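You operate a simulated robot arm through the tools that you are given. There is no shell and no other tool. Be economical: measure what you need, move in short steps, check, and stop when the job is done.

You run a simulated two-armed robot. Do the job below in one go: nothing can be reset, and whatever is moved stays where it is left.

JOB
On the small table at the end of the bays, fold the striped cloth in half, so that its two long edges meet.

Only the result counts: the job must be done as asked and must still hold three seconds after the hand-in. Knocking over, shifting, dropping, spilling or breaking anything else fails it. Flat cloth is picked up by pressing the open fingertips on it (5 to 10 N) and closing them slowly along it; thin cloth reads only 2 to 8 mm in the jaws.

ROBOT AND FRAMES
Two 7-joint arms with four-finger grippers on one trunk, on a base that drives. Base frame: it is fixed to the floor where the robot stands at the start and does not move with it; the origin is under the middle of the robot, x ahead of it, y to its left, z up; the surface under the hand at the start is at about z = 0.75. Readings come in m, degrees, newtons and seconds.
The left shoulder is at the start at [0.04, 0.181, 1.13], the right one opposite. With the tool pointing down near the work surface each hand reaches from about 0.3 to 0.82 m from the robot's upright axis, wherever it stands, measured 20 degrees to its own side. Places, roughly: small table at the end of the bays [0.5, -0.1, 0.8]. Payload 3.67 kg a hand.
The tool frame of a hand sits at the grasp point between the pads (the TCP): z along the fingers, y along the line on which they close. The tips reach 0.028 m beyond it. The gripper opens to 0.112 m. The gripper's body begins 0.073 m behind the TCP.
Orientation is told as [roll, pitch, yaw] about the base's x, y, z axes, in that order, counted from this pose: with the fingers straight down and closing along the base's y, the tool's x points along the base's -x, its y along +y and its z along -z.

CONTROLS
- The arms move only by the tool arm_command. It takes "left_targets", "right_targets" or both (then of equal length, played together; a hand with none holds still); each is a list of rows, each an object (a shift or turn left out is 0, a gripper value left out holds the last) with "delta_pos": the shift along the base's x, y, z in cm, a list of three; "rot": the turn, a rotation vector about the base's x, y, z in degrees, a list of three; "claw": the closure, from 0 (fully open) to 1 (shut). In form: [{"delta_pos": [dx, dy, dz], "rot": [wx, wy, wz], "claw": claw}, ...]. A call has 1 to 20 rows; each row is the pose to reach, as a shift and turn from the pose commanded when the call began. Rows are played at 5 a second. More than 0.05 m and 8.6 degrees between two rows, or a gripper value outside its range, and nothing of the call is played. A pose out of reach is approached as far as the arm can. The call stops where the force on the tool passes 40 N (or 10 N more than at its start, if that is more) or the arm is blocked; 0.2 s more then pass. Each finger halts on what it meets, pressing with about 29 N; the grip force reading is that of the motor and also rises with nothing between the fingers. The clock runs only during rows and for 0.2 s after the last one: add rows that repeat a pose to give the fingers time. It gives the time, the measured TCP pose, the force on the tool (base axes), the opening and the grip force at its end, in the units of the frame above (readings bear some noise), with the torque about the TCP (base axes, N m) and any sound that the robot's microphone picked up.
- Cameras (640 x 400 px; columns grow to the right, rows downward): "scene" is now at [0.0973, -0.0102, 1.3375]; the picture's right is [-0.09, -1.00, 0.00], its down [-0.75, 0.07, -0.66] and it looks along [0.65, -0.06, -0.76] (base axes); focal length 247 px, centre (320, 200). "left" rides on the left gripper at [0.06, 0.018, -0.104] in its tool frame; the picture's right is [-0.29, 0.96, 0.00], its down [-0.80, -0.24, -0.55] and it looks along [-0.53, -0.16, 0.83] (tool axes); focal length 234 px, centre (320, 200). "right" rides on the right gripper at [0.06, -0.018, -0.104] in its tool frame; the picture's right is [0.29, 0.96, 0.00], its down [-0.80, 0.24, -0.55] and it looks along [-0.53, 0.16, 0.83] (tool axes); focal length 234 px, centre (320, 200).
- capture(camera): a new picture of that camera. No time passes.
- lift_body(by): slides the trunk up (or, below 0, down) by that many m; the arms and the scene camera ride with it, the base frame stays. It gives what a move gives, with no picture.
- base_move(legs): drives the robot by 1 to 6 legs, each [ahead, left, turn to the left] in m, m and degrees, along the robot's own axes; the way and the turn of a leg run together, so that a leg with both is an arc; at most 1.5 m and 180 degrees a leg. The arms and the cameras ride along, it lands a little off, and it stops where it bumps. It gives what a move gives.
- aim_head(pan, tilt): turns the head with the scene camera to pan (to the left, within 86 degrees either way) and tilt (down, from -29 to 69), counted from straight ahead of the robot. It gives what a move gives.
- probe_pixels(camera, pixels): there is no depth. For up to 12 entries [column, row, z] of the newest picture of that camera ("zoom" is the newest enlarged one), the place [x, y] in the base frame at which the ray of that pixel passes the height z, good to about 0.002 m. No time passes.
- zoom(camera, box): a new picture of the part [left, top, right, bottom] of that camera's present view, enlarged. No time passes.
- finish_job(): hands the job in; it is judged then, once.

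Keep the steps short. Do not move on a guess: measure, check each grasp and each placing, and mend mistakes. In all there are 80 turns and 78 pictures (those below and enlarged ones count). Leave the grippers open and the arms clear of the work at the hand-in unless told otherwise, and finish with a single line.

The tools are called after "Request:" by a JSON object that holds its "op" and its "data". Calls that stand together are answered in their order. arm_command: Moves the arms, as the interface text tells. Its arguments: {"type":"object","properties":{"left_targets":{"type":"array"},"right_targets":{"type":"array"}},"required":[]} The other tools are called the same way: lift_body (by) slides the trunk up or down; base_move (legs) drives the base; aim_head (pan, tilt) turns the head that bears the scene camera; capture (camera) takes a picture; probe_pixels (camera, pixels) gives the place at which the rays of pixels pass given heights; zoom (camera, box) takes an enlarged picture of a part of a camera's view; finish_job () hands the job in.

At the start:

```text
time_s: 0.0
left_position: [0.5253, 0.2566, 0.9786]
left_ee_rot: [0.0, 0.0, 0.1]
left_contact_force: [-0.1, -0.6, -0.8]
left_ft_torque: [0.0, -0.01, 0.02]
left_opening: 0.1121
left_finger_force: 0.1
right_position: [0.5281, -0.27, 0.9938]
right_ee_rot: [0.0, 0.0, 0.0]
right_contact_force: [0.3, -0.9, 0.0]
right_ft_torque: [-0.01, -0.01, 0.05]
right_opening: 0.112
right_finger_force: 0.3
trunk travel left (down, up): [-0.25, 0.264]
robot x, y, heading: [0.0029, 0.0025, -0.1]
head pan, tilt: [-5.4, 49.1]
```

scene: 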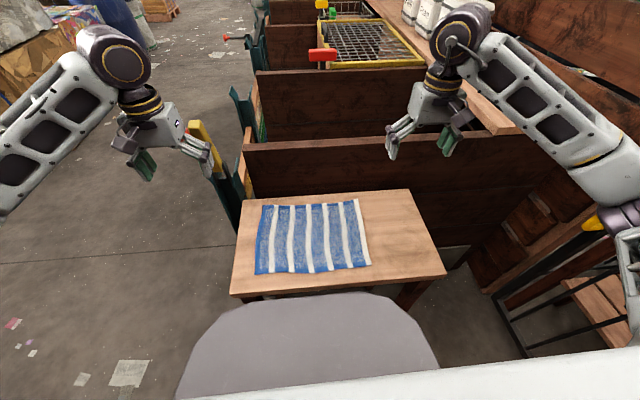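
right: 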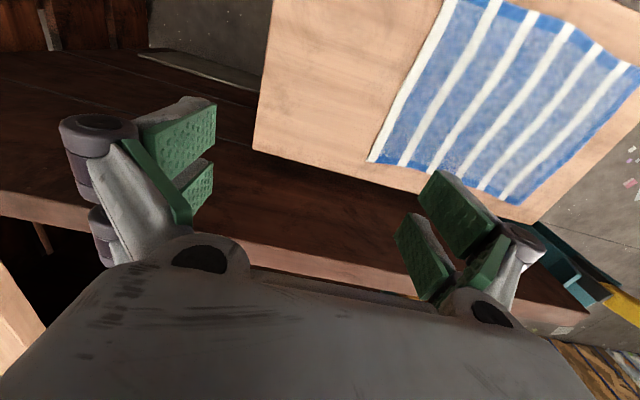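
left: 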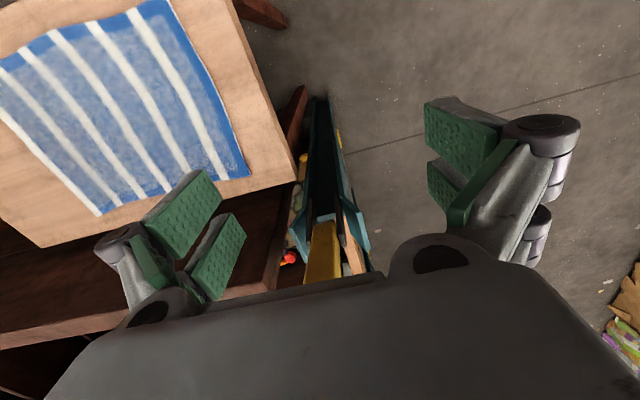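

The cloth lies on the small table, with corners near (262,205), (358,200), (370,265) and (256,273). I'll enlarge the view to measure them.

Request:
{"op": "zoom", "data": {"camera": "scene", "box": [220, 180, 460, 330]}}

Request:
{"op": "probe_pixels", "data": {"camera": "scene", "pixels": [[262, 205, 0.75], [358, 200, 0.75], [370, 265, 0.75], [256, 273, 0.75], [238, 195, 0.75], [408, 189, 0.75], [446, 274, 0.75], [230, 294, 0.75]]}}

```text
2.67 times, centred on (340, 255) of scene
```

zoom: 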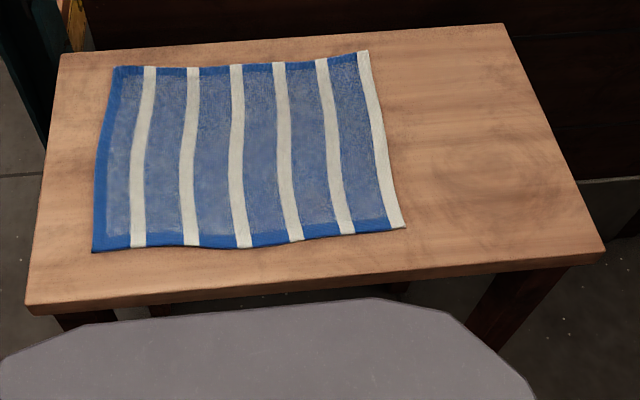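

```text
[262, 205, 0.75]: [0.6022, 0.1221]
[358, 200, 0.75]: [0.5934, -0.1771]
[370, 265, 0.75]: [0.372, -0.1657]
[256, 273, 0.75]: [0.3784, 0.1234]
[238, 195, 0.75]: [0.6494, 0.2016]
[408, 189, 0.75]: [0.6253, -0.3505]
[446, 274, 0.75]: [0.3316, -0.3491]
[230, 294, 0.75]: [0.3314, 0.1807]
```

Next I get the table height by viewing the same corners from several cameras.

Request:
{"op": "probe_pixels", "data": {"camera": "left", "pixels": [[248, 177, 0.72], [248, 177, 0.75], [248, 177, 0.8], [102, 215, 0.72], [102, 215, 0.75], [102, 215, 0.8]]}}

Request:
{"op": "probe_pixels", "data": {"camera": "zoom", "pixels": [[115, 67, 0.72], [115, 67, 0.75], [115, 67, 0.8], [367, 51, 0.72], [367, 51, 0.75], [367, 51, 0.8], [405, 227, 0.75], [93, 252, 0.75], [405, 227, 0.8], [93, 252, 0.8]]}}

Request:
{"op": "probe_pixels", "data": {"camera": "right", "pixels": [[370, 162, 0.72], [370, 162, 0.75], [370, 162, 0.8], [519, 206, 0.75]]}}

```text
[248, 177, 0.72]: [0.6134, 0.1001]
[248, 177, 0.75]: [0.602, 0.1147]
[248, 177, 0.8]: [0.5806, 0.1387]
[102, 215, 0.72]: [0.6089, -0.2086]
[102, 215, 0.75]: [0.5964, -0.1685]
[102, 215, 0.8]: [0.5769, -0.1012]
```

```text
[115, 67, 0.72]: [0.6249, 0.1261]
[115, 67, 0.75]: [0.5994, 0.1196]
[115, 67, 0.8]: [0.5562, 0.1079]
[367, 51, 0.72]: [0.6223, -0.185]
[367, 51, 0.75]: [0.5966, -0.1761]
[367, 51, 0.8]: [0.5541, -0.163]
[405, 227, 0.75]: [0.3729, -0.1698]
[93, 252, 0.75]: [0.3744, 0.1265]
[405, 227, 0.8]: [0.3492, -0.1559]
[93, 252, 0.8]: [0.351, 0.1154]
```

```text
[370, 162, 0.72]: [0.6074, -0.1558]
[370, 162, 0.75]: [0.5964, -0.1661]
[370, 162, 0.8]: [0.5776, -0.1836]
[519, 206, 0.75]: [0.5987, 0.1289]
```

The table top and cloth sit at z≈0.75. The cloth covers x 0.373–0.598 and y −0.172–0.122, so its long edges run along y. I will fold the near edge onto the far edge using both hands. First both hands turn 90° so they close along x, and move above the near corners, still high.

Request:
{"op": "arm_command", "data": {"left_targets": [{"delta_pos": [-1.1, -1.25, -0.6], "rot": [0, 0, 7.5], "claw": 0.3}, {"delta_pos": [-2.2, -2.5, -1.2], "rot": [0, 0, 15], "claw": 0.6}, {"delta_pos": [-3.4, -3.75, -1.8], "rot": [0, 0, 22.5], "claw": 0.65}, {"delta_pos": [-4.5, -5, -2.4], "rot": [0, 0, 30]}, {"delta_pos": [-5.6, -6.25, -3], "rot": [0, 0, 37.5]}, {"delta_pos": [-6.8, -7.5, -3.6], "rot": [0, 0, 45]}, {"delta_pos": [-7.9, -8.75, -4.2], "rot": [0, 0, 52.5]}, {"delta_pos": [-9, -10, -4.8], "rot": [0, 0, 60]}, {"delta_pos": [-10.1, -11.25, -5.4], "rot": [0, 0, 67.5]}, {"delta_pos": [-11.3, -12.5, -6], "rot": [0, 0, 75]}, {"delta_pos": [-12.4, -13.75, -6.6], "rot": [0, 0, 82.5]}, {"delta_pos": [-13.5, -15.1, -7.8], "rot": [0, 0, 90]}, {"delta_pos": [-13.5, -15.1, -7.8], "rot": [0, 0, 90]}], "right_targets": [{"delta_pos": [-1.1, 0.95, -0.7], "rot": [0, 0, -7.5], "claw": 0.3}, {"delta_pos": [-2.3, 1.9, -1.4], "rot": [0, 0, -15], "claw": 0.6}, {"delta_pos": [-3.4, 2.9, -2.1], "rot": [0, 0, -22.5], "claw": 0.65}, {"delta_pos": [-4.6, 3.8, -2.8], "rot": [0, 0, -30]}, {"delta_pos": [-5.7, 4.8, -3.5], "rot": [0, 0, -37.5]}, {"delta_pos": [-6.9, 5.7, -4.2], "rot": [0, 0, -45]}, {"delta_pos": [-8, 6.7, -4.9], "rot": [0, 0, -52.5]}, {"delta_pos": [-9.2, 7.6, -5.6], "rot": [0, 0, -60]}, {"delta_pos": [-10.3, 8.6, -6.3], "rot": [0, 0, -67.5]}, {"delta_pos": [-11.5, 9.5, -7], "rot": [0, 0, -75]}, {"delta_pos": [-12.6, 10.5, -7.7], "rot": [0, 0, -82.5]}, {"delta_pos": [-13.8, 11.5, -9.4], "rot": [0, 0, -90]}, {"delta_pos": [-13.8, 11.5, -9.4], "rot": [0, 0, -90]}]}}

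Request:
{"op": "capture", "data": {"camera": "scene"}}

Request:
{"op": "capture", "data": {"camera": "left"}}

Request:
{"op": "capture", "data": {"camera": "right"}}

```text
time_s: 2.8
left_position: [0.3893, 0.1057, 0.9008]
left_ee_rot: [0.0, 0.0, 90.0]
left_contact_force: [-0.6, -0.6, -0.2]
left_ft_torque: [-0.01, 0.0, 0.01]
left_opening: 0.0392
left_finger_force: 0.1
right_position: [0.3898, -0.1554, 0.8987]
right_ee_rot: [0.0, 0.0, -90.1]
right_contact_force: [0.0, 0.0, -0.5]
right_ft_torque: [0.02, -0.02, 0.02]
right_opening: 0.0392
right_finger_force: 0.0
trunk travel left (down, up): [-0.25, 0.264]
robot x, y, heading: [-0.0026, 0.0002, 0.1]
head pan, tilt: [-5.4, 49.1]
```

```text
73 pictures are left
```

scene: 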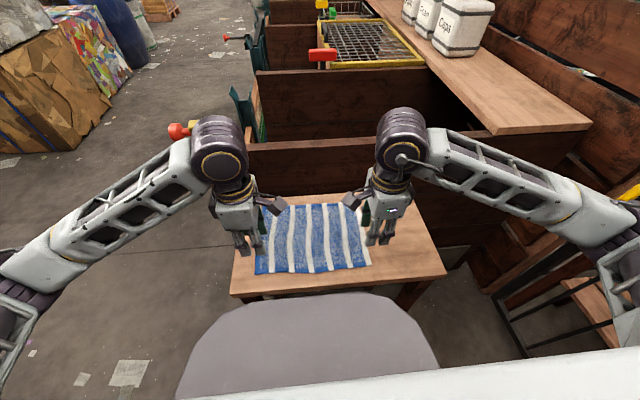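

```text
72 pictures are left
```

left: 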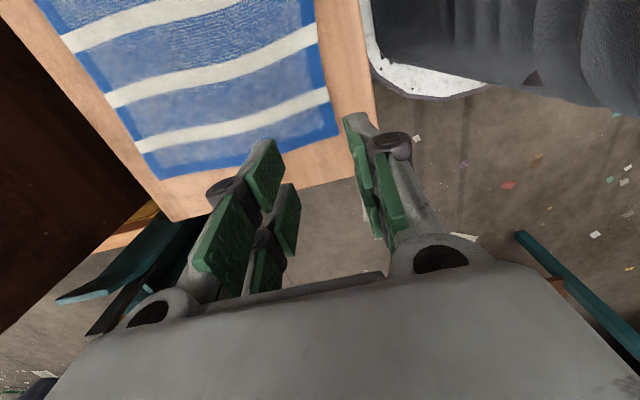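

```text
71 pictures are left
```

right: 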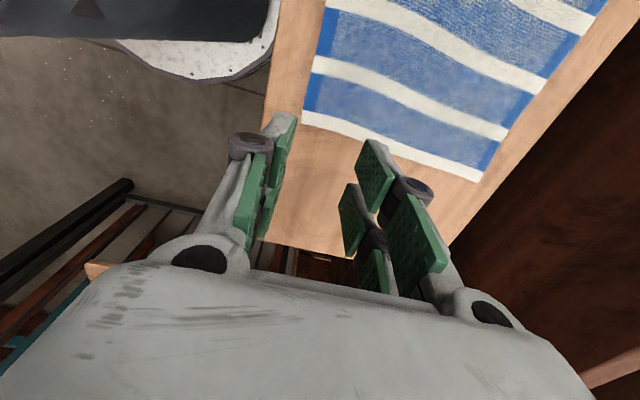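

Both hands hover over the near corners. I check the corners with the hand cameras: (340,136) in the left view, (302,124) in the right view, plus far corners.

Request:
{"op": "probe_pixels", "data": {"camera": "left", "pixels": [[340, 136, 0.752], [330, 88, 0.752], [157, 180, 0.752]]}}

Request:
{"op": "probe_pixels", "data": {"camera": "right", "pixels": [[302, 124, 0.752], [312, 68, 0.752], [480, 182, 0.752], [325, 10, 0.752]]}}

```text
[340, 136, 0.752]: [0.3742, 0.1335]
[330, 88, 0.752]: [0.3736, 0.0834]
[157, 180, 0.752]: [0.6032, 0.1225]
```

```text
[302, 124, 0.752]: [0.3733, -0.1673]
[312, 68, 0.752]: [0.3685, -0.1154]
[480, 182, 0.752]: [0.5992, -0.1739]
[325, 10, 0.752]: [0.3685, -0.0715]
```

The near edge lies at x≈0.372, with the left corner at y≈0.130 and the right at −0.168. I narrow the jaws to about 3 cm, centre them at x=0.387, and go down to 8 mm above touch.

Request:
{"op": "arm_command", "data": {"left_targets": [{"delta_pos": [-0.2, 0.9, -3], "claw": 0.732}, {"delta_pos": [-0.2, 0.9, -6]}, {"delta_pos": [-0.2, 0.9, -9]}, {"delta_pos": [-0.2, 0.9, -11.5]}, {"delta_pos": [-0.2, 0.9, -11.5]}], "right_targets": [{"delta_pos": [-0.3, 0, -3], "claw": 0.732}, {"delta_pos": [-0.3, 0, -6]}, {"delta_pos": [-0.3, 0, -9]}, {"delta_pos": [-0.3, 0, -11.3]}, {"delta_pos": [-0.3, 0, -11.3]}]}}

Request:
{"op": "zoom", "data": {"camera": "scene", "box": [220, 180, 460, 330]}}

```text
time_s: 4.0
left_position: [0.3869, 0.1143, 0.7852]
left_ee_rot: [0.0, 0.0, 90.1]
left_contact_force: [0.2, 0.4, 0.2]
left_ft_torque: [-0.03, 0.02, 0.0]
left_opening: 0.0298
left_finger_force: 0.1
right_position: [0.3866, -0.1564, 0.7856]
right_ee_rot: [0.0, 0.0, -90.0]
right_contact_force: [0.2, 0.2, 0.3]
right_ft_torque: [0.02, 0.04, 0.0]
right_opening: 0.0299
right_finger_force: 0.1
trunk travel left (down, up): [-0.25, 0.264]
robot x, y, heading: [-0.0017, -0.0004, 0.1]
head pan, tilt: [-5.4, 49.1]
```

```text
2.67 times, centred on (340, 255) of scene
```

zoom: 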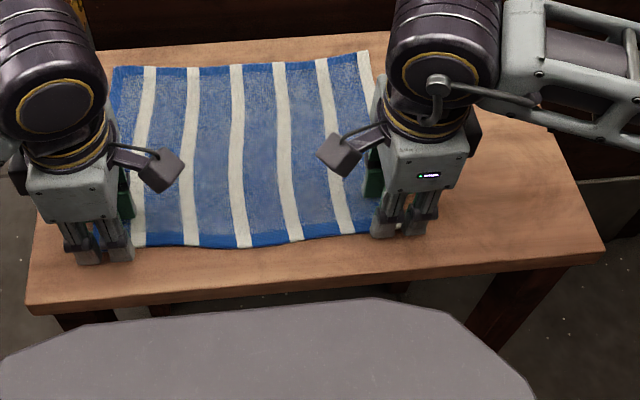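

Both tips are just above the cloth. I lower in millimetre steps to touch and read the force.

Request:
{"op": "arm_command", "data": {"left_targets": [{"delta_pos": [0, 0, -0.3]}, {"delta_pos": [0, 0, -0.5]}, {"delta_pos": [0, 0, -0.7]}, {"delta_pos": [0, 0, -0.7]}], "right_targets": [{"delta_pos": [0, 0, -0.3]}, {"delta_pos": [0, 0, -0.5]}, {"delta_pos": [0, 0, -0.7]}, {"delta_pos": [0, 0, -0.7]}]}}

```text
time_s: 5.0
left_position: [0.3873, 0.1141, 0.7792]
left_ee_rot: [-0.1, 0.0, 90.0]
left_contact_force: [0.1, -0.9, 12.1]
left_ft_torque: [-0.06, -0.23, -0.02]
left_opening: 0.0302
left_finger_force: 0.7
right_position: [0.3866, -0.1566, 0.7805]
right_ee_rot: [0.1, 0.0, -90.0]
right_contact_force: [1.7, 0.2, 8.2]
right_ft_torque: [0.06, -0.06, -0.03]
right_opening: 0.0299
right_finger_force: 0.0
trunk travel left (down, up): [-0.25, 0.264]
robot x, y, heading: [0.0007, -0.0014, -0.2]
head pan, tilt: [-5.4, 49.1]
```

Contact is 12 N on the left and 8 N on the right. I ease the left up a little and close both slowly.

Request:
{"op": "arm_command", "data": {"left_targets": [{"delta_pos": [0, 0, 0.05], "claw": 0.75}, {"delta_pos": [0, 0, 0.05], "claw": 0.77}, {"delta_pos": [0, 0, 0.05], "claw": 0.79}, {"delta_pos": [0, 0, 0.05], "claw": 0.81}, {"delta_pos": [0, 0, 0.05], "claw": 0.83}, {"delta_pos": [0, 0, 0.05], "claw": 0.85}, {"delta_pos": [0, 0, 0.05], "claw": 0.87}, {"delta_pos": [0, 0, 0.05], "claw": 0.89}, {"delta_pos": [0, 0, 0.05], "claw": 0.91}, {"delta_pos": [0, 0, 0.05], "claw": 0.93}, {"delta_pos": [0, 0, 0.05], "claw": 0.95}, {"delta_pos": [0, 0, 0.05], "claw": 0.97}, {"delta_pos": [0, 0, 0.05], "claw": 1.0}, {"delta_pos": [0, 0, 0.05], "claw": 1.0}, {"delta_pos": [0, 0, 0.05], "claw": 1.0}], "right_targets": [{"claw": 0.75}, {"claw": 0.77}, {"claw": 0.79}, {"claw": 0.81}, {"claw": 0.83}, {"claw": 0.85}, {"claw": 0.87}, {"claw": 0.89}, {"claw": 0.91}, {"claw": 0.93}, {"claw": 0.95}, {"claw": 0.97}, {"claw": 1.0}, {"claw": 1.0}, {"claw": 1.0}]}}

Request:
{"op": "zoom", "data": {"camera": "scene", "box": [220, 180, 460, 330]}}

```text
time_s: 8.2
left_position: [0.3878, 0.1163, 0.7783]
left_ee_rot: [0.0, 0.0, 90.1]
left_contact_force: [3.9, 0.1, 10.2]
left_ft_torque: [-0.06, -0.1, 0.0]
left_opening: 0.0054
left_finger_force: 28.9
right_position: [0.3865, -0.156, 0.7791]
right_ee_rot: [0.0, 0.0, -89.9]
right_contact_force: [0.6, -0.2, 2.9]
right_ft_torque: [0.04, 0.0, -0.05]
right_opening: 0.0041
right_finger_force: 29.1
trunk travel left (down, up): [-0.25, 0.264]
robot x, y, heading: [0.0007, 0.0022, -0.0]
head pan, tilt: [-5.4, 49.1]
```

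```text
2.67 times, centred on (340, 255) of scene
```

zoom: 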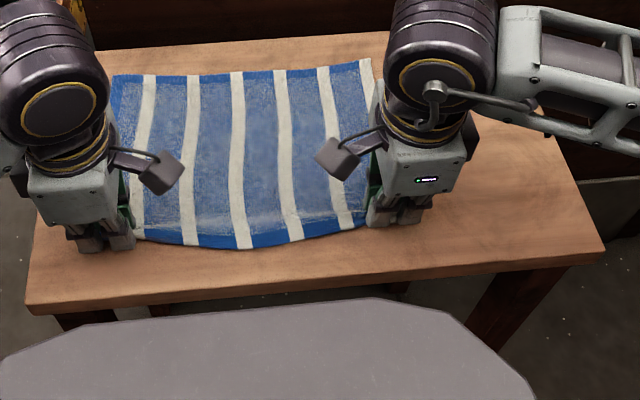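

The jaws read 5.4 and 4.1 mm, which means cloth is held. The far edge shifted about 1 cm nearer. I lift 3 cm to check the grasp.

Request:
{"op": "arm_command", "data": {"left_targets": [{"delta_pos": [0, 0, 1]}, {"delta_pos": [0.4, 0, 2]}, {"delta_pos": [0.8, 0, 3]}, {"delta_pos": [0.8, 0, 3]}], "right_targets": [{"delta_pos": [0, 0, 1]}, {"delta_pos": [0.4, 0, 2]}, {"delta_pos": [0.8, 0, 3]}, {"delta_pos": [0.8, 0, 3]}]}}

Request:
{"op": "zoom", "data": {"camera": "scene", "box": [220, 180, 460, 330]}}

Request:
{"op": "capture", "data": {"camera": "left"}}

Request:
{"op": "capture", "data": {"camera": "right"}}

```text
time_s: 9.2
left_position: [0.3951, 0.1164, 0.8076]
left_ee_rot: [0.0, 0.0, 89.9]
left_contact_force: [0.7, -1.4, -0.5]
left_ft_torque: [-0.02, 0.04, 0.01]
left_opening: 0.0049
left_finger_force: 29.5
right_position: [0.3954, -0.1559, 0.8097]
right_ee_rot: [0.0, 0.0, -89.9]
right_contact_force: [-0.3, 0.5, 0.0]
right_ft_torque: [-0.01, -0.01, 0.0]
right_opening: 0.0039
right_finger_force: 29.6
trunk travel left (down, up): [-0.25, 0.264]
robot x, y, heading: [0.0011, -0.0013, 0.1]
head pan, tilt: [-5.4, 49.1]
```

```text
2.67 times, centred on (340, 255) of scene
```

zoom: 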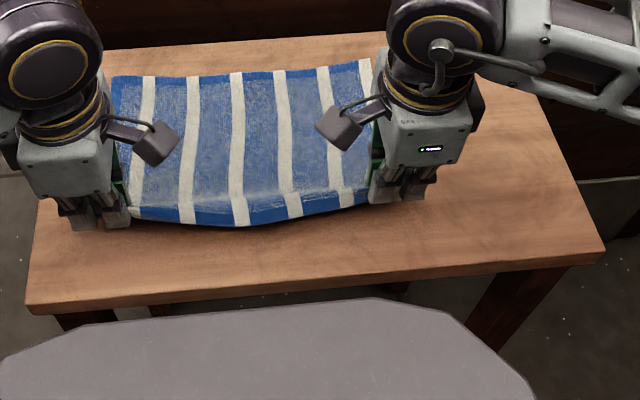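

```text
67 pictures are left
```

left: 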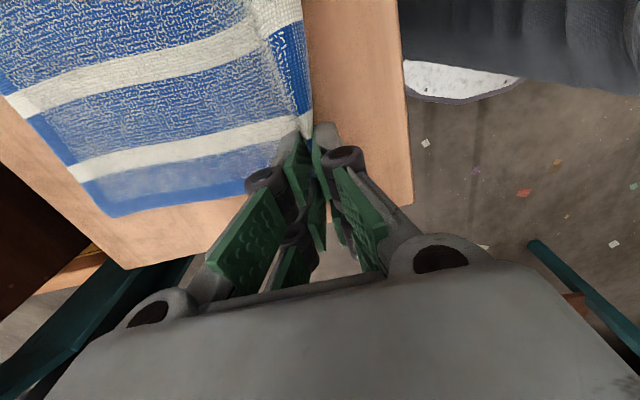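

```text
66 pictures are left
```

right: 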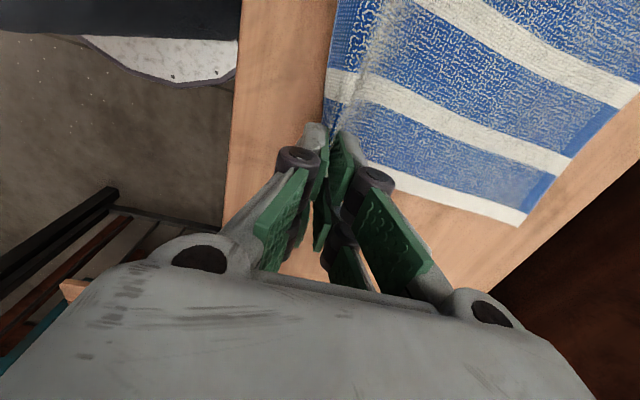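

Both hands hold the cloth, but a flap about 1.5–2 cm wide hangs outside the pinch and would fold back the wrong way. I set it down where it was, open, and regrasp right at the edge.

Request:
{"op": "arm_command", "data": {"left_targets": [{"delta_pos": [-0.4, 0, -1]}, {"delta_pos": [-0.8, 0, -2]}, {"delta_pos": [-0.8, 0, -2.7]}, {"delta_pos": [-0.8, 0, -2.7], "claw": 0.95}, {"delta_pos": [-0.8, 0, -2.7], "claw": 0.88}, {"delta_pos": [-0.8, 0, -2.7], "claw": 0.8}, {"delta_pos": [-0.8, 0, -2.7], "claw": 0.73}, {"delta_pos": [-0.8, 0, -2.7], "claw": 0.73}, {"delta_pos": [-0.8, 0, 0]}, {"delta_pos": [-0.8, 0, 4]}, {"delta_pos": [-0.8, 0, 8]}, {"delta_pos": [-0.8, 4, 10]}, {"delta_pos": [-0.8, 8, 11]}], "right_targets": [{"delta_pos": [-0.4, 0, -1]}, {"delta_pos": [-0.8, 0, -2]}, {"delta_pos": [-0.8, 0, -2.9]}, {"delta_pos": [-0.8, 0, -2.9], "claw": 0.95}, {"delta_pos": [-0.8, 0, -2.9], "claw": 0.88}, {"delta_pos": [-0.8, 0, -2.9], "claw": 0.8}, {"delta_pos": [-0.8, 0, -2.9], "claw": 0.73}, {"delta_pos": [-0.8, 0, -2.9], "claw": 0.73}, {"delta_pos": [-0.8, 0, 0]}, {"delta_pos": [-0.8, 0, 4]}, {"delta_pos": [-0.8, 0, 8]}, {"delta_pos": [-0.8, -4, 10]}, {"delta_pos": [-0.8, -8, 11]}]}}

Request:
{"op": "zoom", "data": {"camera": "scene", "box": [220, 180, 460, 330]}}

Request:
{"op": "capture", "data": {"camera": "left"}}

Request:
{"op": "capture", "data": {"camera": "right"}}

```text
time_s: 12.0
left_position: [0.3873, 0.1925, 0.9191]
left_ee_rot: [0.0, 0.0, 89.8]
left_contact_force: [-0.4, -0.2, 0.4]
left_ft_torque: [-0.01, 0.0, 0.02]
left_opening: 0.0303
left_finger_force: 0.1
right_position: [0.3868, -0.2338, 0.9181]
right_ee_rot: [-0.1, 0.0, -90.0]
right_contact_force: [-0.1, -0.6, 0.7]
right_ft_torque: [0.03, -0.04, -0.02]
right_opening: 0.0301
right_finger_force: 0.0
trunk travel left (down, up): [-0.25, 0.264]
robot x, y, heading: [-0.0002, -0.0002, -0.0]
head pan, tilt: [-5.4, 49.1]
```

```text
2.67 times, centred on (340, 255) of scene
```

zoom: 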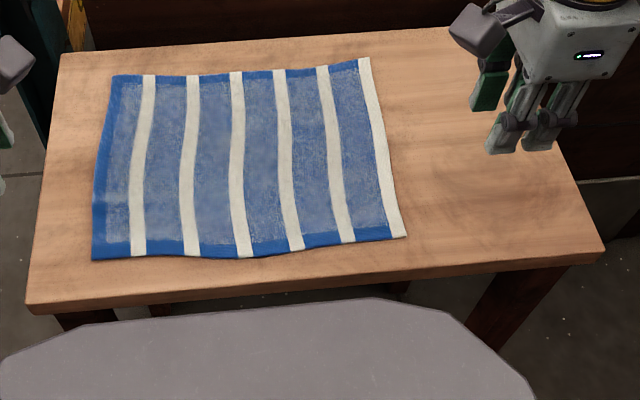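

```text
64 pictures are left
```

left: 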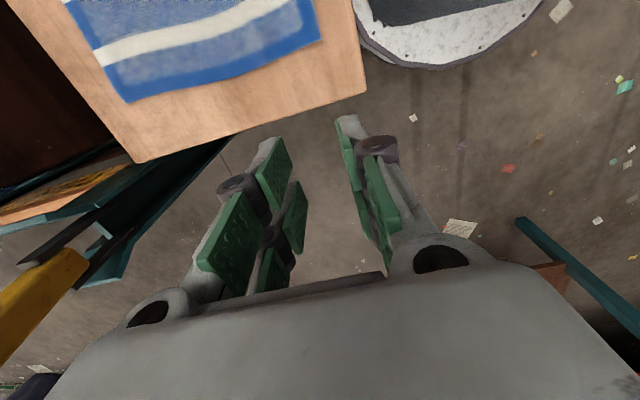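

```text
63 pictures are left
```

right: 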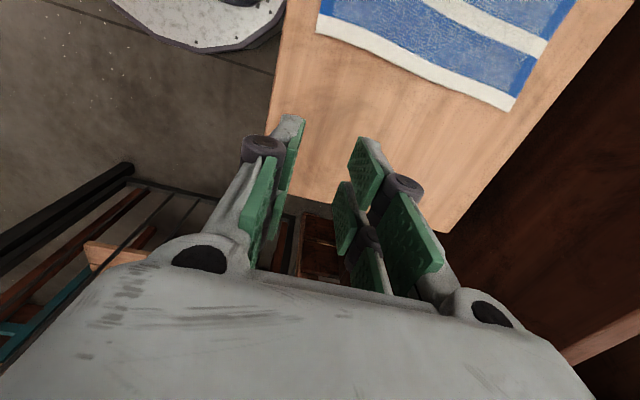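

The cloth sprang back flat, shifted about 1 cm nearer. I measure its corners again.

Request:
{"op": "probe_pixels", "data": {"camera": "zoom", "pixels": [[113, 75, 0.752], [368, 58, 0.752], [406, 237, 0.752], [92, 260, 0.752], [190, 75, 0.752], [320, 66, 0.752], [145, 256, 0.752], [350, 242, 0.752], [245, 258, 0.752]]}}

Request:
{"op": "probe_pixels", "data": {"camera": "left", "pixels": [[321, 42, 0.752], [129, 103, 0.752]]}}

Request:
{"op": "probe_pixels", "data": {"camera": "right", "pixels": [[317, 32, 0.752], [510, 111, 0.752]]}}

```text
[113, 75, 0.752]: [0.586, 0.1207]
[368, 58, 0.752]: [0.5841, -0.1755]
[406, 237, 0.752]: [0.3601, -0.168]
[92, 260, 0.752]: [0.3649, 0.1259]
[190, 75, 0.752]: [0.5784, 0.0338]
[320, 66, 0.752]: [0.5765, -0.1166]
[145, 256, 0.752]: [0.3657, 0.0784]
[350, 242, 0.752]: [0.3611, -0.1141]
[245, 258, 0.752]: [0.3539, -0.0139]
```

```text
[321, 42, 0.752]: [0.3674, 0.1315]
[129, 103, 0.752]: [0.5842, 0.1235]
```

```text
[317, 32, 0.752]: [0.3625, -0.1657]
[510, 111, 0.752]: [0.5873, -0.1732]
```

Near corners are at (0.366, 0.129) and (0.361, −0.167); far corners are at x≈0.585. Now I straddle the edge: narrow jaws, with the inner finger about 1 cm onto the cloth and the outer finger off it.

Request:
{"op": "arm_command", "data": {"left_targets": [{"delta_pos": [-1.2, -3.8, 0], "claw": 0.786}, {"delta_pos": [-2.4, -7.55, -2]}, {"delta_pos": [-2.4, -7.55, -6]}, {"delta_pos": [-2.4, -7.55, -10]}, {"delta_pos": [-2.4, -7.55, -13.3]}, {"delta_pos": [-2.4, -7.55, -13.7]}, {"delta_pos": [-2.4, -7.55, -14.0]}, {"delta_pos": [-2.4, -7.55, -14.0]}], "right_targets": [{"delta_pos": [-1.4, 4, 0], "claw": 0.786}, {"delta_pos": [-2.8, 8, -2]}, {"delta_pos": [-2.8, 8, -6]}, {"delta_pos": [-2.8, 8, -10]}, {"delta_pos": [-2.8, 8, -13.2]}, {"delta_pos": [-2.8, 8, -13.6]}, {"delta_pos": [-2.8, 8, -13.9]}, {"delta_pos": [-2.8, 8, -13.9]}]}}

Request:
{"op": "capture", "data": {"camera": "left"}}

Request:
{"op": "capture", "data": {"camera": "right"}}

```text
time_s: 13.8
left_position: [0.3634, 0.1193, 0.7787]
left_ee_rot: [-0.1, 0.0, 90.0]
left_contact_force: [0.4, 1.3, 22.1]
left_ft_torque: [-0.1, -0.4, 0.09]
left_opening: 0.0242
left_finger_force: 0.4
right_position: [0.3589, -0.1544, 0.7807]
right_ee_rot: [0.0, 0.1, -90.0]
right_contact_force: [-0.2, -1.0, 1.3]
right_ft_torque: [0.05, 0.0, -0.01]
right_opening: 0.0237
right_finger_force: 0.2
trunk travel left (down, up): [-0.25, 0.264]
robot x, y, heading: [0.0001, -0.0001, -0.1]
head pan, tilt: [-5.4, 49.1]
```

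```text
62 pictures are left
```

left: 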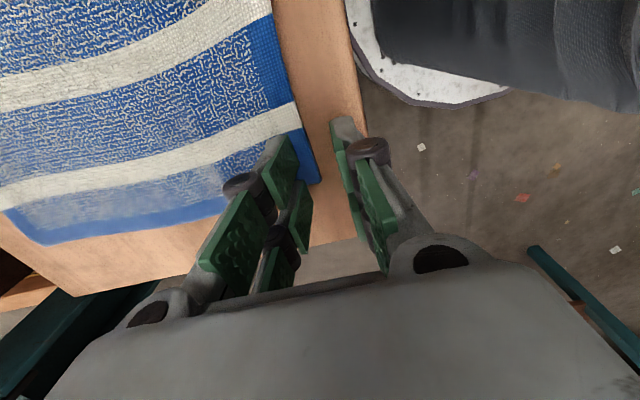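

```text
61 pictures are left
```

right: 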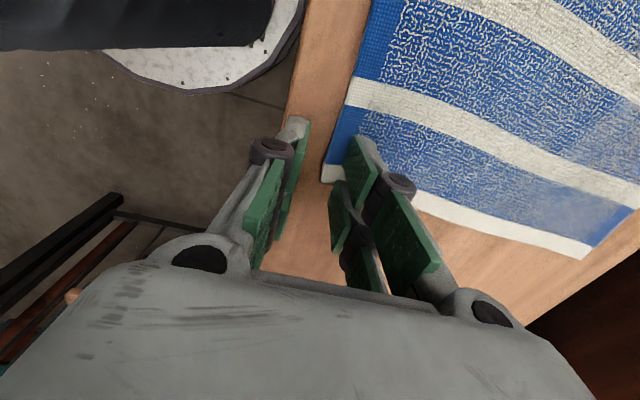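

The inner fingers stand just inside the hem with about 1 cm of cloth ahead of them, as wanted. The left presses 22 N and the right 1.3 N, so I even these out.

Request:
{"op": "arm_command", "data": {"left_targets": [{"delta_pos": [0, 0, 0.08]}, {"delta_pos": [0, 0, 0.13]}, {"delta_pos": [0, 0, 0.13]}], "right_targets": [{"delta_pos": [0, 0, -0.1]}, {"delta_pos": [0, 0, -0.2]}, {"delta_pos": [0, 0, -0.2]}]}}

```text
time_s: 14.6
left_position: [0.3627, 0.1201, 0.7806]
left_ee_rot: [0.0, 0.0, 90.1]
left_contact_force: [0.0, 0.0, 6.2]
left_ft_torque: [-0.07, -0.09, 0.03]
left_opening: 0.0237
left_finger_force: 0.1
right_position: [0.359, -0.1539, 0.7789]
right_ee_rot: [0.1, 0.0, -90.0]
right_contact_force: [0.7, -2.4, 14.6]
right_ft_torque: [0.03, -0.28, -0.07]
right_opening: 0.0239
right_finger_force: 0.1
trunk travel left (down, up): [-0.25, 0.264]
robot x, y, heading: [0.0043, 0.0011, 0.4]
head pan, tilt: [-5.4, 49.1]
```

Now 6 and 15 N. I ease the right slightly and close both slowly.

Request:
{"op": "arm_command", "data": {"left_targets": [{"delta_pos": [0, 0, -0.03], "claw": 0.8}, {"delta_pos": [0, 0, -0.03], "claw": 0.82}, {"delta_pos": [0, 0, -0.03], "claw": 0.84}, {"delta_pos": [0, 0, -0.03], "claw": 0.86}, {"delta_pos": [0, 0, -0.03], "claw": 0.88}, {"delta_pos": [0, 0, -0.03], "claw": 0.9}, {"delta_pos": [0, 0, -0.03], "claw": 0.92}, {"delta_pos": [0, 0, -0.03], "claw": 0.94}, {"delta_pos": [0, 0, -0.03], "claw": 0.96}, {"delta_pos": [0, 0, -0.03], "claw": 0.98}, {"delta_pos": [0, 0, -0.03], "claw": 1}, {"delta_pos": [0, 0, -0.03], "claw": 1}, {"delta_pos": [0, 0, -0.03], "claw": 1}], "right_targets": [{"delta_pos": [0, 0, 0.07], "claw": 0.8}, {"delta_pos": [0, 0, 0.07], "claw": 0.82}, {"delta_pos": [0, 0, 0.07], "claw": 0.84}, {"delta_pos": [0, 0, 0.07], "claw": 0.86}, {"delta_pos": [0, 0, 0.07], "claw": 0.88}, {"delta_pos": [0, 0, 0.07], "claw": 0.9}, {"delta_pos": [0, 0, 0.07], "claw": 0.92}, {"delta_pos": [0, 0, 0.07], "claw": 0.94}, {"delta_pos": [0, 0, 0.07], "claw": 0.96}, {"delta_pos": [0, 0, 0.07], "claw": 0.98}, {"delta_pos": [0, 0, 0.07], "claw": 1}, {"delta_pos": [0, 0, 0.07], "claw": 1}, {"delta_pos": [0, 0, 0.07], "claw": 1}]}}

Request:
{"op": "capture", "data": {"camera": "left"}}

Request:
{"op": "capture", "data": {"camera": "right"}}

```text
time_s: 17.4
left_position: [0.3641, 0.1203, 0.7811]
left_ee_rot: [0.0, 0.1, 89.9]
left_contact_force: [0.7, -0.1, 0.5]
left_ft_torque: [-0.01, 0.0, -0.01]
left_opening: 0.0003
left_finger_force: 29.0
right_position: [0.3587, -0.1557, 0.7801]
right_ee_rot: [0.0, -0.1, -90.0]
right_contact_force: [0.8, 0.1, 12.0]
right_ft_torque: [0.06, -0.01, 0.06]
right_opening: 0.0026
right_finger_force: 28.9
trunk travel left (down, up): [-0.25, 0.264]
robot x, y, heading: [0.0003, 0.0026, -0.0]
head pan, tilt: [-5.4, 49.1]
```

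```text
60 pictures are left
```

left: 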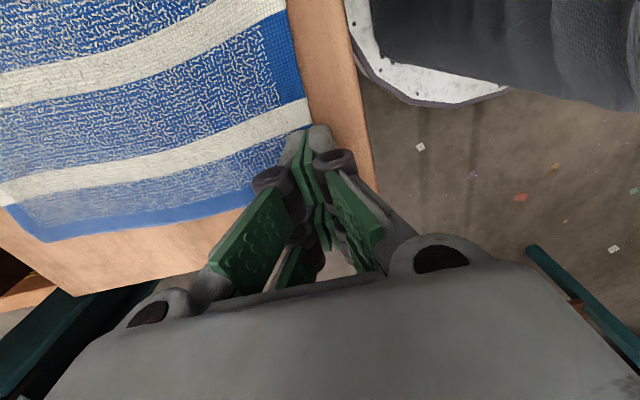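

```text
59 pictures are left
```

right: 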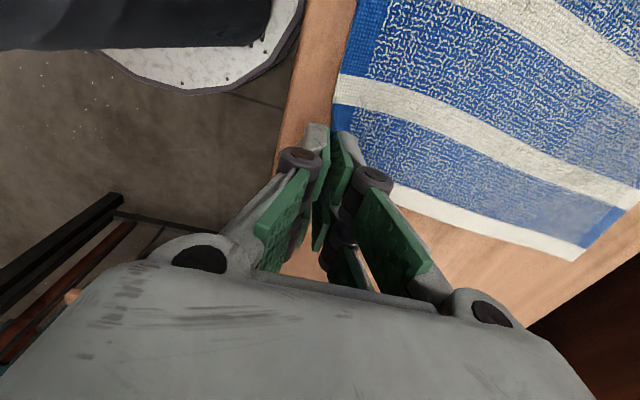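

The right hand holds a single edge layer (2.6 mm). The left reads 0.3 mm, so it missed from pressing too lightly. I lift the left a little, reopen it and press again harder.

Request:
{"op": "arm_command", "data": {"left_targets": [{"delta_pos": [0, 0, 0.8]}, {"delta_pos": [0, 0, 1.2], "claw": 0.786}, {"delta_pos": [0, 0, 1.2], "claw": 0.786}, {"delta_pos": [0, 0, 0.5]}, {"delta_pos": [0, 0, 0.1]}, {"delta_pos": [0, 0, -0.05]}, {"delta_pos": [0, 0, -0.05]}]}}

Request:
{"op": "capture", "data": {"camera": "left"}}

```text
time_s: 19.0
left_position: [0.3632, 0.1203, 0.7799]
left_ee_rot: [-0.1, -0.1, 90.0]
left_contact_force: [-0.7, -0.7, 7.0]
left_ft_torque: [-0.1, -0.12, -0.02]
left_opening: 0.0235
left_finger_force: 0.0
right_position: [0.3594, -0.1546, 0.7792]
right_ee_rot: [-0.1, 0.1, -90.1]
right_contact_force: [1.2, 0.5, 10.1]
right_ft_torque: [0.06, -0.03, 0.03]
right_opening: 0.0026
right_finger_force: 28.6
trunk travel left (down, up): [-0.25, 0.264]
robot x, y, heading: [0.0021, 0.002, -0.0]
head pan, tilt: [-5.4, 49.1]
```

```text
58 pictures are left
```

left: 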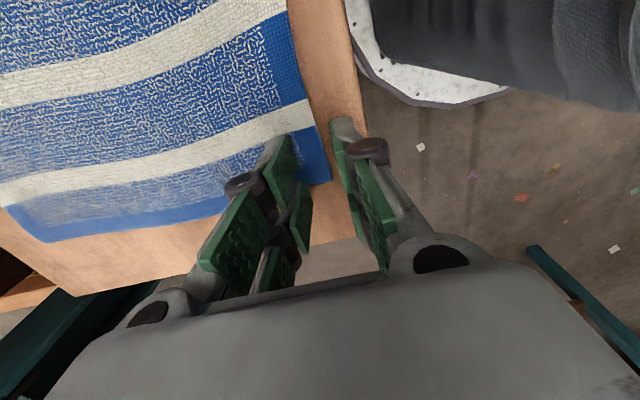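

The edge is now about 1.3 cm ahead of the inner finger, pressing with 7 N. I press slightly more and close slowly.

Request:
{"op": "arm_command", "data": {"left_targets": [{"delta_pos": [0, 0, -0.05], "claw": 0.8}, {"delta_pos": [0, 0, -0.05], "claw": 0.82}, {"delta_pos": [0, 0, -0.05], "claw": 0.84}, {"delta_pos": [0, 0, -0.06], "claw": 0.86}, {"delta_pos": [0, 0, -0.06], "claw": 0.88}, {"delta_pos": [0, 0, -0.07], "claw": 0.9}, {"delta_pos": [0, 0, -0.08], "claw": 0.92}, {"delta_pos": [0, 0, -0.09], "claw": 0.94}, {"delta_pos": [0, 0, -0.09], "claw": 0.96}, {"delta_pos": [0, 0, -0.09], "claw": 0.98}, {"delta_pos": [0, 0, -0.09], "claw": 1}, {"delta_pos": [0, 0, -0.09], "claw": 1}, {"delta_pos": [0, 0, -0.09], "claw": 1}]}}

Request:
{"op": "capture", "data": {"camera": "left"}}

```text
time_s: 21.8
left_position: [0.3637, 0.1211, 0.7785]
left_ee_rot: [0.0, 0.0, 90.0]
left_contact_force: [2.1, -1.3, 9.1]
left_ft_torque: [-0.11, -0.1, 0.02]
left_opening: 0.0035
left_finger_force: 29.2
right_position: [0.3581, -0.1551, 0.7797]
right_ee_rot: [0.1, 0.1, -90.0]
right_contact_force: [0.3, 0.7, 11.4]
right_ft_torque: [0.11, -0.07, 0.02]
right_opening: 0.0028
right_finger_force: 29.3
trunk travel left (down, up): [-0.25, 0.264]
robot x, y, heading: [0.0013, 0.0004, -0.1]
head pan, tilt: [-5.4, 49.1]
```

```text
57 pictures are left
```

left: 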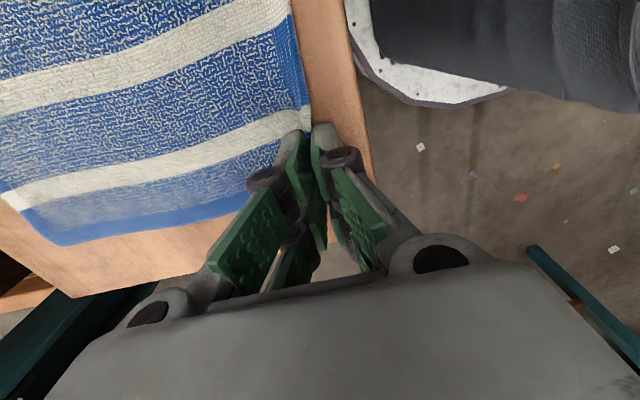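

Left is now 3.5 mm and right 2.8 mm, so both hold the edge. I lift along a low arc (4 cm up, 2 cm ahead) and check.

Request:
{"op": "arm_command", "data": {"left_targets": [{"delta_pos": [0, 0, 0.7]}, {"delta_pos": [0.3, 0, 1.5]}, {"delta_pos": [0.7, 0, 2.3]}, {"delta_pos": [1.3, 0, 3.2]}, {"delta_pos": [2, 0, 4]}, {"delta_pos": [2, 0, 4]}], "right_targets": [{"delta_pos": [0, 0, 0.7]}, {"delta_pos": [0.3, 0, 1.5]}, {"delta_pos": [0.7, 0, 2.3]}, {"delta_pos": [1.3, 0, 3.2]}, {"delta_pos": [2, 0, 4]}, {"delta_pos": [2, 0, 4]}]}}

Request:
{"op": "capture", "data": {"camera": "left"}}

Request:
{"op": "capture", "data": {"camera": "right"}}

Request:
{"op": "zoom", "data": {"camera": "scene", "box": [220, 180, 460, 330]}}

```text
time_s: 23.2
left_position: [0.3836, 0.1212, 0.8191]
left_ee_rot: [0.0, 0.0, 90.0]
left_contact_force: [0.0, -0.7, -0.4]
left_ft_torque: [0.0, -0.02, -0.03]
left_opening: 0.0033
left_finger_force: 29.4
right_position: [0.379, -0.1539, 0.8203]
right_ee_rot: [0.0, 0.1, -90.0]
right_contact_force: [-0.3, 0.4, -0.3]
right_ft_torque: [0.02, 0.01, 0.02]
right_opening: 0.0024
right_finger_force: 28.9
trunk travel left (down, up): [-0.25, 0.264]
robot x, y, heading: [0.0011, 0.0005, -0.1]
head pan, tilt: [-5.4, 49.1]
```

```text
56 pictures are left
```

left: 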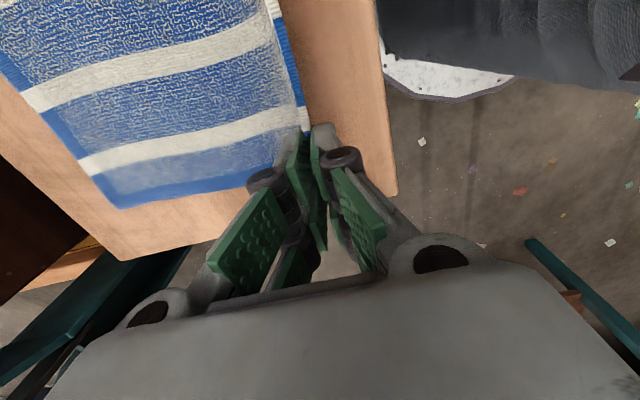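

```text
55 pictures are left
```

right: 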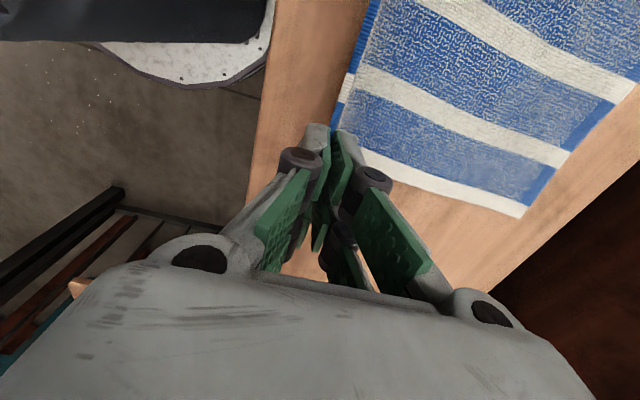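

```text
2.67 times, centred on (340, 255) of scene
```

zoom: 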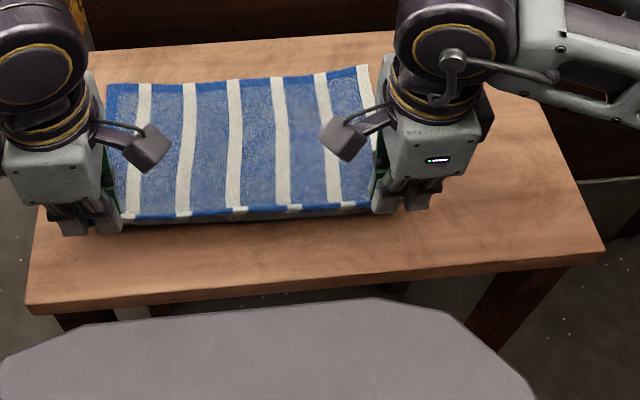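

Clean edge grasps with hardly any flap. I measure where the far edge is now: (107,84) and (366,66) in the enlarged view.

Request:
{"op": "probe_pixels", "data": {"camera": "zoom", "pixels": [[107, 84, 0.752], [190, 84, 0.752], [320, 73, 0.752], [366, 66, 0.752]]}}

Request:
{"op": "probe_pixels", "data": {"camera": "left", "pixels": [[120, 209, 0.752]]}}

Request:
{"op": "probe_pixels", "data": {"camera": "right", "pixels": [[521, 218, 0.752]]}}

```text
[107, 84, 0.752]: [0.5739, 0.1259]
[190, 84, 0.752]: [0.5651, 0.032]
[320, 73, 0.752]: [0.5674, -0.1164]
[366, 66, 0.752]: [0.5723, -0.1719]
```

```text
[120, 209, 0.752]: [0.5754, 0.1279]
```

```text
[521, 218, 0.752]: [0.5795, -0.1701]
```

Far edge x≈0.574 at the corners and 0.567 mid. I carry the near edge over in a slow low arc toward x≈0.56 and stop a few cm up to look.

Request:
{"op": "arm_command", "data": {"left_targets": [{"delta_pos": [1.2, 0, 0.9]}, {"delta_pos": [2.4, 0, 1.7]}, {"delta_pos": [3.6, 0, 2.4]}, {"delta_pos": [4.8, 0, 3.0]}, {"delta_pos": [6, 0, 3.5]}, {"delta_pos": [7.2, 0, 3.8]}, {"delta_pos": [8.4, 0, 4]}, {"delta_pos": [9.6, 0, 4]}, {"delta_pos": [10.8, 0, 3.9]}, {"delta_pos": [12, 0, 3.6]}, {"delta_pos": [13.2, 0, 3.1]}, {"delta_pos": [14.4, 0, 2.5]}, {"delta_pos": [15.6, 0, 1.7]}, {"delta_pos": [16.8, 0, 0.8]}, {"delta_pos": [17.6, 0, 0]}, {"delta_pos": [17.6, 0, 0]}], "right_targets": [{"delta_pos": [1.2, 0, 0.9]}, {"delta_pos": [2.5, 0, 1.7]}, {"delta_pos": [3.7, 0, 2.4]}, {"delta_pos": [4.9, 0, 3.0]}, {"delta_pos": [6.2, 0, 3.5]}, {"delta_pos": [7.4, 0, 3.8]}, {"delta_pos": [8.6, 0, 4]}, {"delta_pos": [9.8, 0, 4]}, {"delta_pos": [11.1, 0, 3.9]}, {"delta_pos": [12.3, 0, 3.6]}, {"delta_pos": [13.5, 0, 3.1]}, {"delta_pos": [14.8, 0, 2.5]}, {"delta_pos": [16, 0, 1.7]}, {"delta_pos": [17.2, 0, 0.8]}, {"delta_pos": [18, 0, 0]}, {"delta_pos": [18, 0, 0]}]}}

Request:
{"op": "capture", "data": {"camera": "left"}}

Request:
{"op": "capture", "data": {"camera": "right"}}

Request:
{"op": "zoom", "data": {"camera": "scene", "box": [220, 180, 460, 330]}}

```text
time_s: 26.6
left_position: [0.561, 0.1191, 0.8195]
left_ee_rot: [0.1, 0.0, 90.0]
left_contact_force: [1.2, -0.7, 0.6]
left_ft_torque: [-0.01, 0.04, 0.01]
left_opening: 0.0032
left_finger_force: 29.1
right_position: [0.5585, -0.1548, 0.8201]
right_ee_rot: [0.0, 0.0, -90.1]
right_contact_force: [-0.2, 0.4, -0.3]
right_ft_torque: [0.01, 0.02, 0.05]
right_opening: 0.0022
right_finger_force: 29.5
trunk travel left (down, up): [-0.25, 0.264]
robot x, y, heading: [0.001, 0.002, -0.3]
head pan, tilt: [-5.4, 49.1]
```

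```text
53 pictures are left
```

left: 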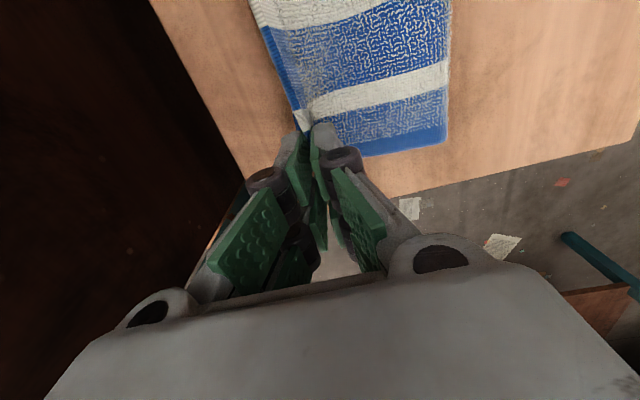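

```text
52 pictures are left
```

right: 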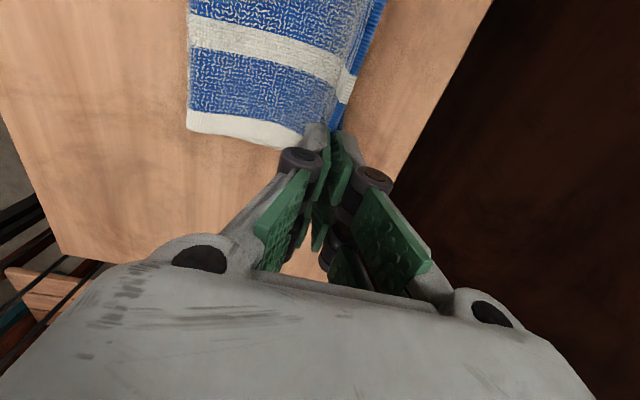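

```text
2.67 times, centred on (340, 255) of scene
```

zoom: 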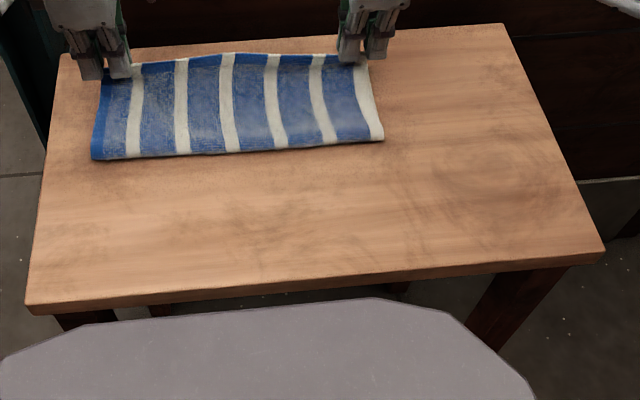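

The cloth folds nicely. I check the fold line at (95,159) and (382,140) to see whether the lower layer slid.

Request:
{"op": "probe_pixels", "data": {"camera": "zoom", "pixels": [[95, 160, 0.755], [235, 152, 0.755], [383, 140, 0.755]]}}

Request:
{"op": "zoom", "data": {"camera": "left", "box": [200, 0, 360, 160]}}

Request:
{"op": "zoom", "data": {"camera": "right", "box": [280, 0, 440, 160]}}

```text
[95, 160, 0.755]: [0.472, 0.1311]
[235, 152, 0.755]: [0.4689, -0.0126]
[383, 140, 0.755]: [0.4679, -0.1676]
```

```text
2.50 times, centred on (280, 80) of left
```

zoom: 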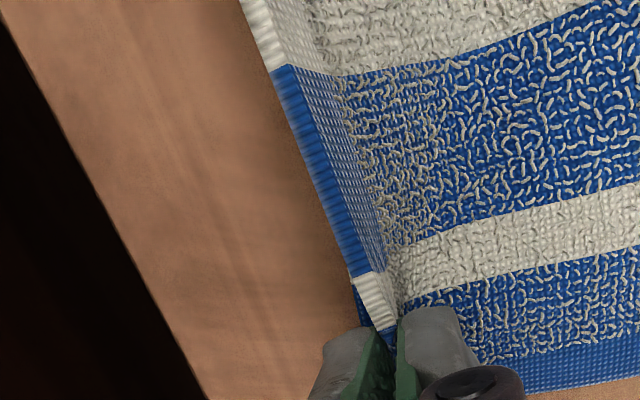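

```text
2.50 times, centred on (360, 80) of right
```

zoom: 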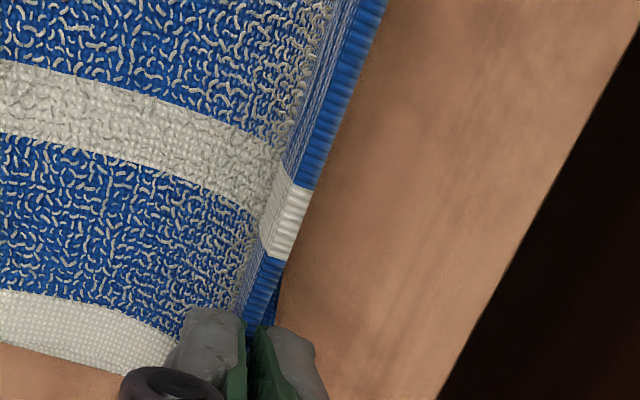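

The lower layer peeks out just beyond the fingers; I measure that: (280,262) in the newest enlarged right view, and (293,114) in the left view.

Request:
{"op": "probe_pixels", "data": {"camera": "zoom", "pixels": [[281, 262, 0.752], [278, 300, 0.752], [310, 190, 0.79]]}}

Request:
{"op": "probe_pixels", "data": {"camera": "left", "pixels": [[293, 114, 0.752], [294, 120, 0.752]]}}

```text
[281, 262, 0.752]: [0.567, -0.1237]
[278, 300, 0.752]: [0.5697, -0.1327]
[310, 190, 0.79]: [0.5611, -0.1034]
```

```text
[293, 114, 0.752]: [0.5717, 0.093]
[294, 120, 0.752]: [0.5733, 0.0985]
```

The lower far edge is still at x≈0.571. I lower the held edge at x≈0.566, since the hem in the jaws will flop outward on release, then open slowly and lift.

Request:
{"op": "arm_command", "data": {"left_targets": [{"delta_pos": [0.3, 0, -1]}, {"delta_pos": [0.5, 0, -2]}, {"delta_pos": [0.6, 0, -2.8]}, {"delta_pos": [0.6, 0, -3.2]}, {"delta_pos": [0.6, 0, -3.2]}], "right_targets": [{"delta_pos": [0.4, 0, -1]}, {"delta_pos": [0.6, 0, -2]}, {"delta_pos": [0.8, 0, -2.8]}, {"delta_pos": [0.8, 0, -3.2]}, {"delta_pos": [0.8, 0, -3.2]}]}}

Request:
{"op": "zoom", "data": {"camera": "left", "box": [200, 0, 360, 160]}}

Request:
{"op": "zoom", "data": {"camera": "right", "box": [280, 0, 440, 160]}}

```text
time_s: 27.8
left_position: [0.5663, 0.1198, 0.7858]
left_ee_rot: [-0.1, 0.0, 89.9]
left_contact_force: [0.4, 0.0, 0.7]
left_ft_torque: [-0.05, -0.02, 0.01]
left_opening: 0.0034
left_finger_force: 29.2
right_position: [0.5664, -0.1553, 0.7871]
right_ee_rot: [-0.1, -0.1, -90.0]
right_contact_force: [0.0, 0.3, 0.9]
right_ft_torque: [0.0, 0.0, 0.0]
right_opening: 0.0026
right_finger_force: 29.2
trunk travel left (down, up): [-0.25, 0.264]
robot x, y, heading: [0.0029, 0.0009, -0.1]
head pan, tilt: [-5.4, 49.1]
```

```text
2.50 times, centred on (280, 80) of left
```

zoom: 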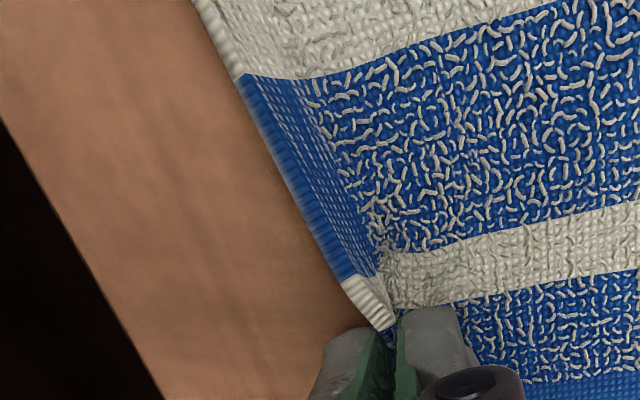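

```text
2.50 times, centred on (360, 80) of right
```

zoom: 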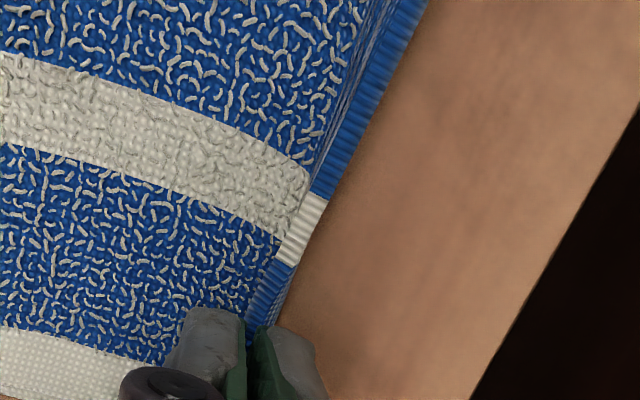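

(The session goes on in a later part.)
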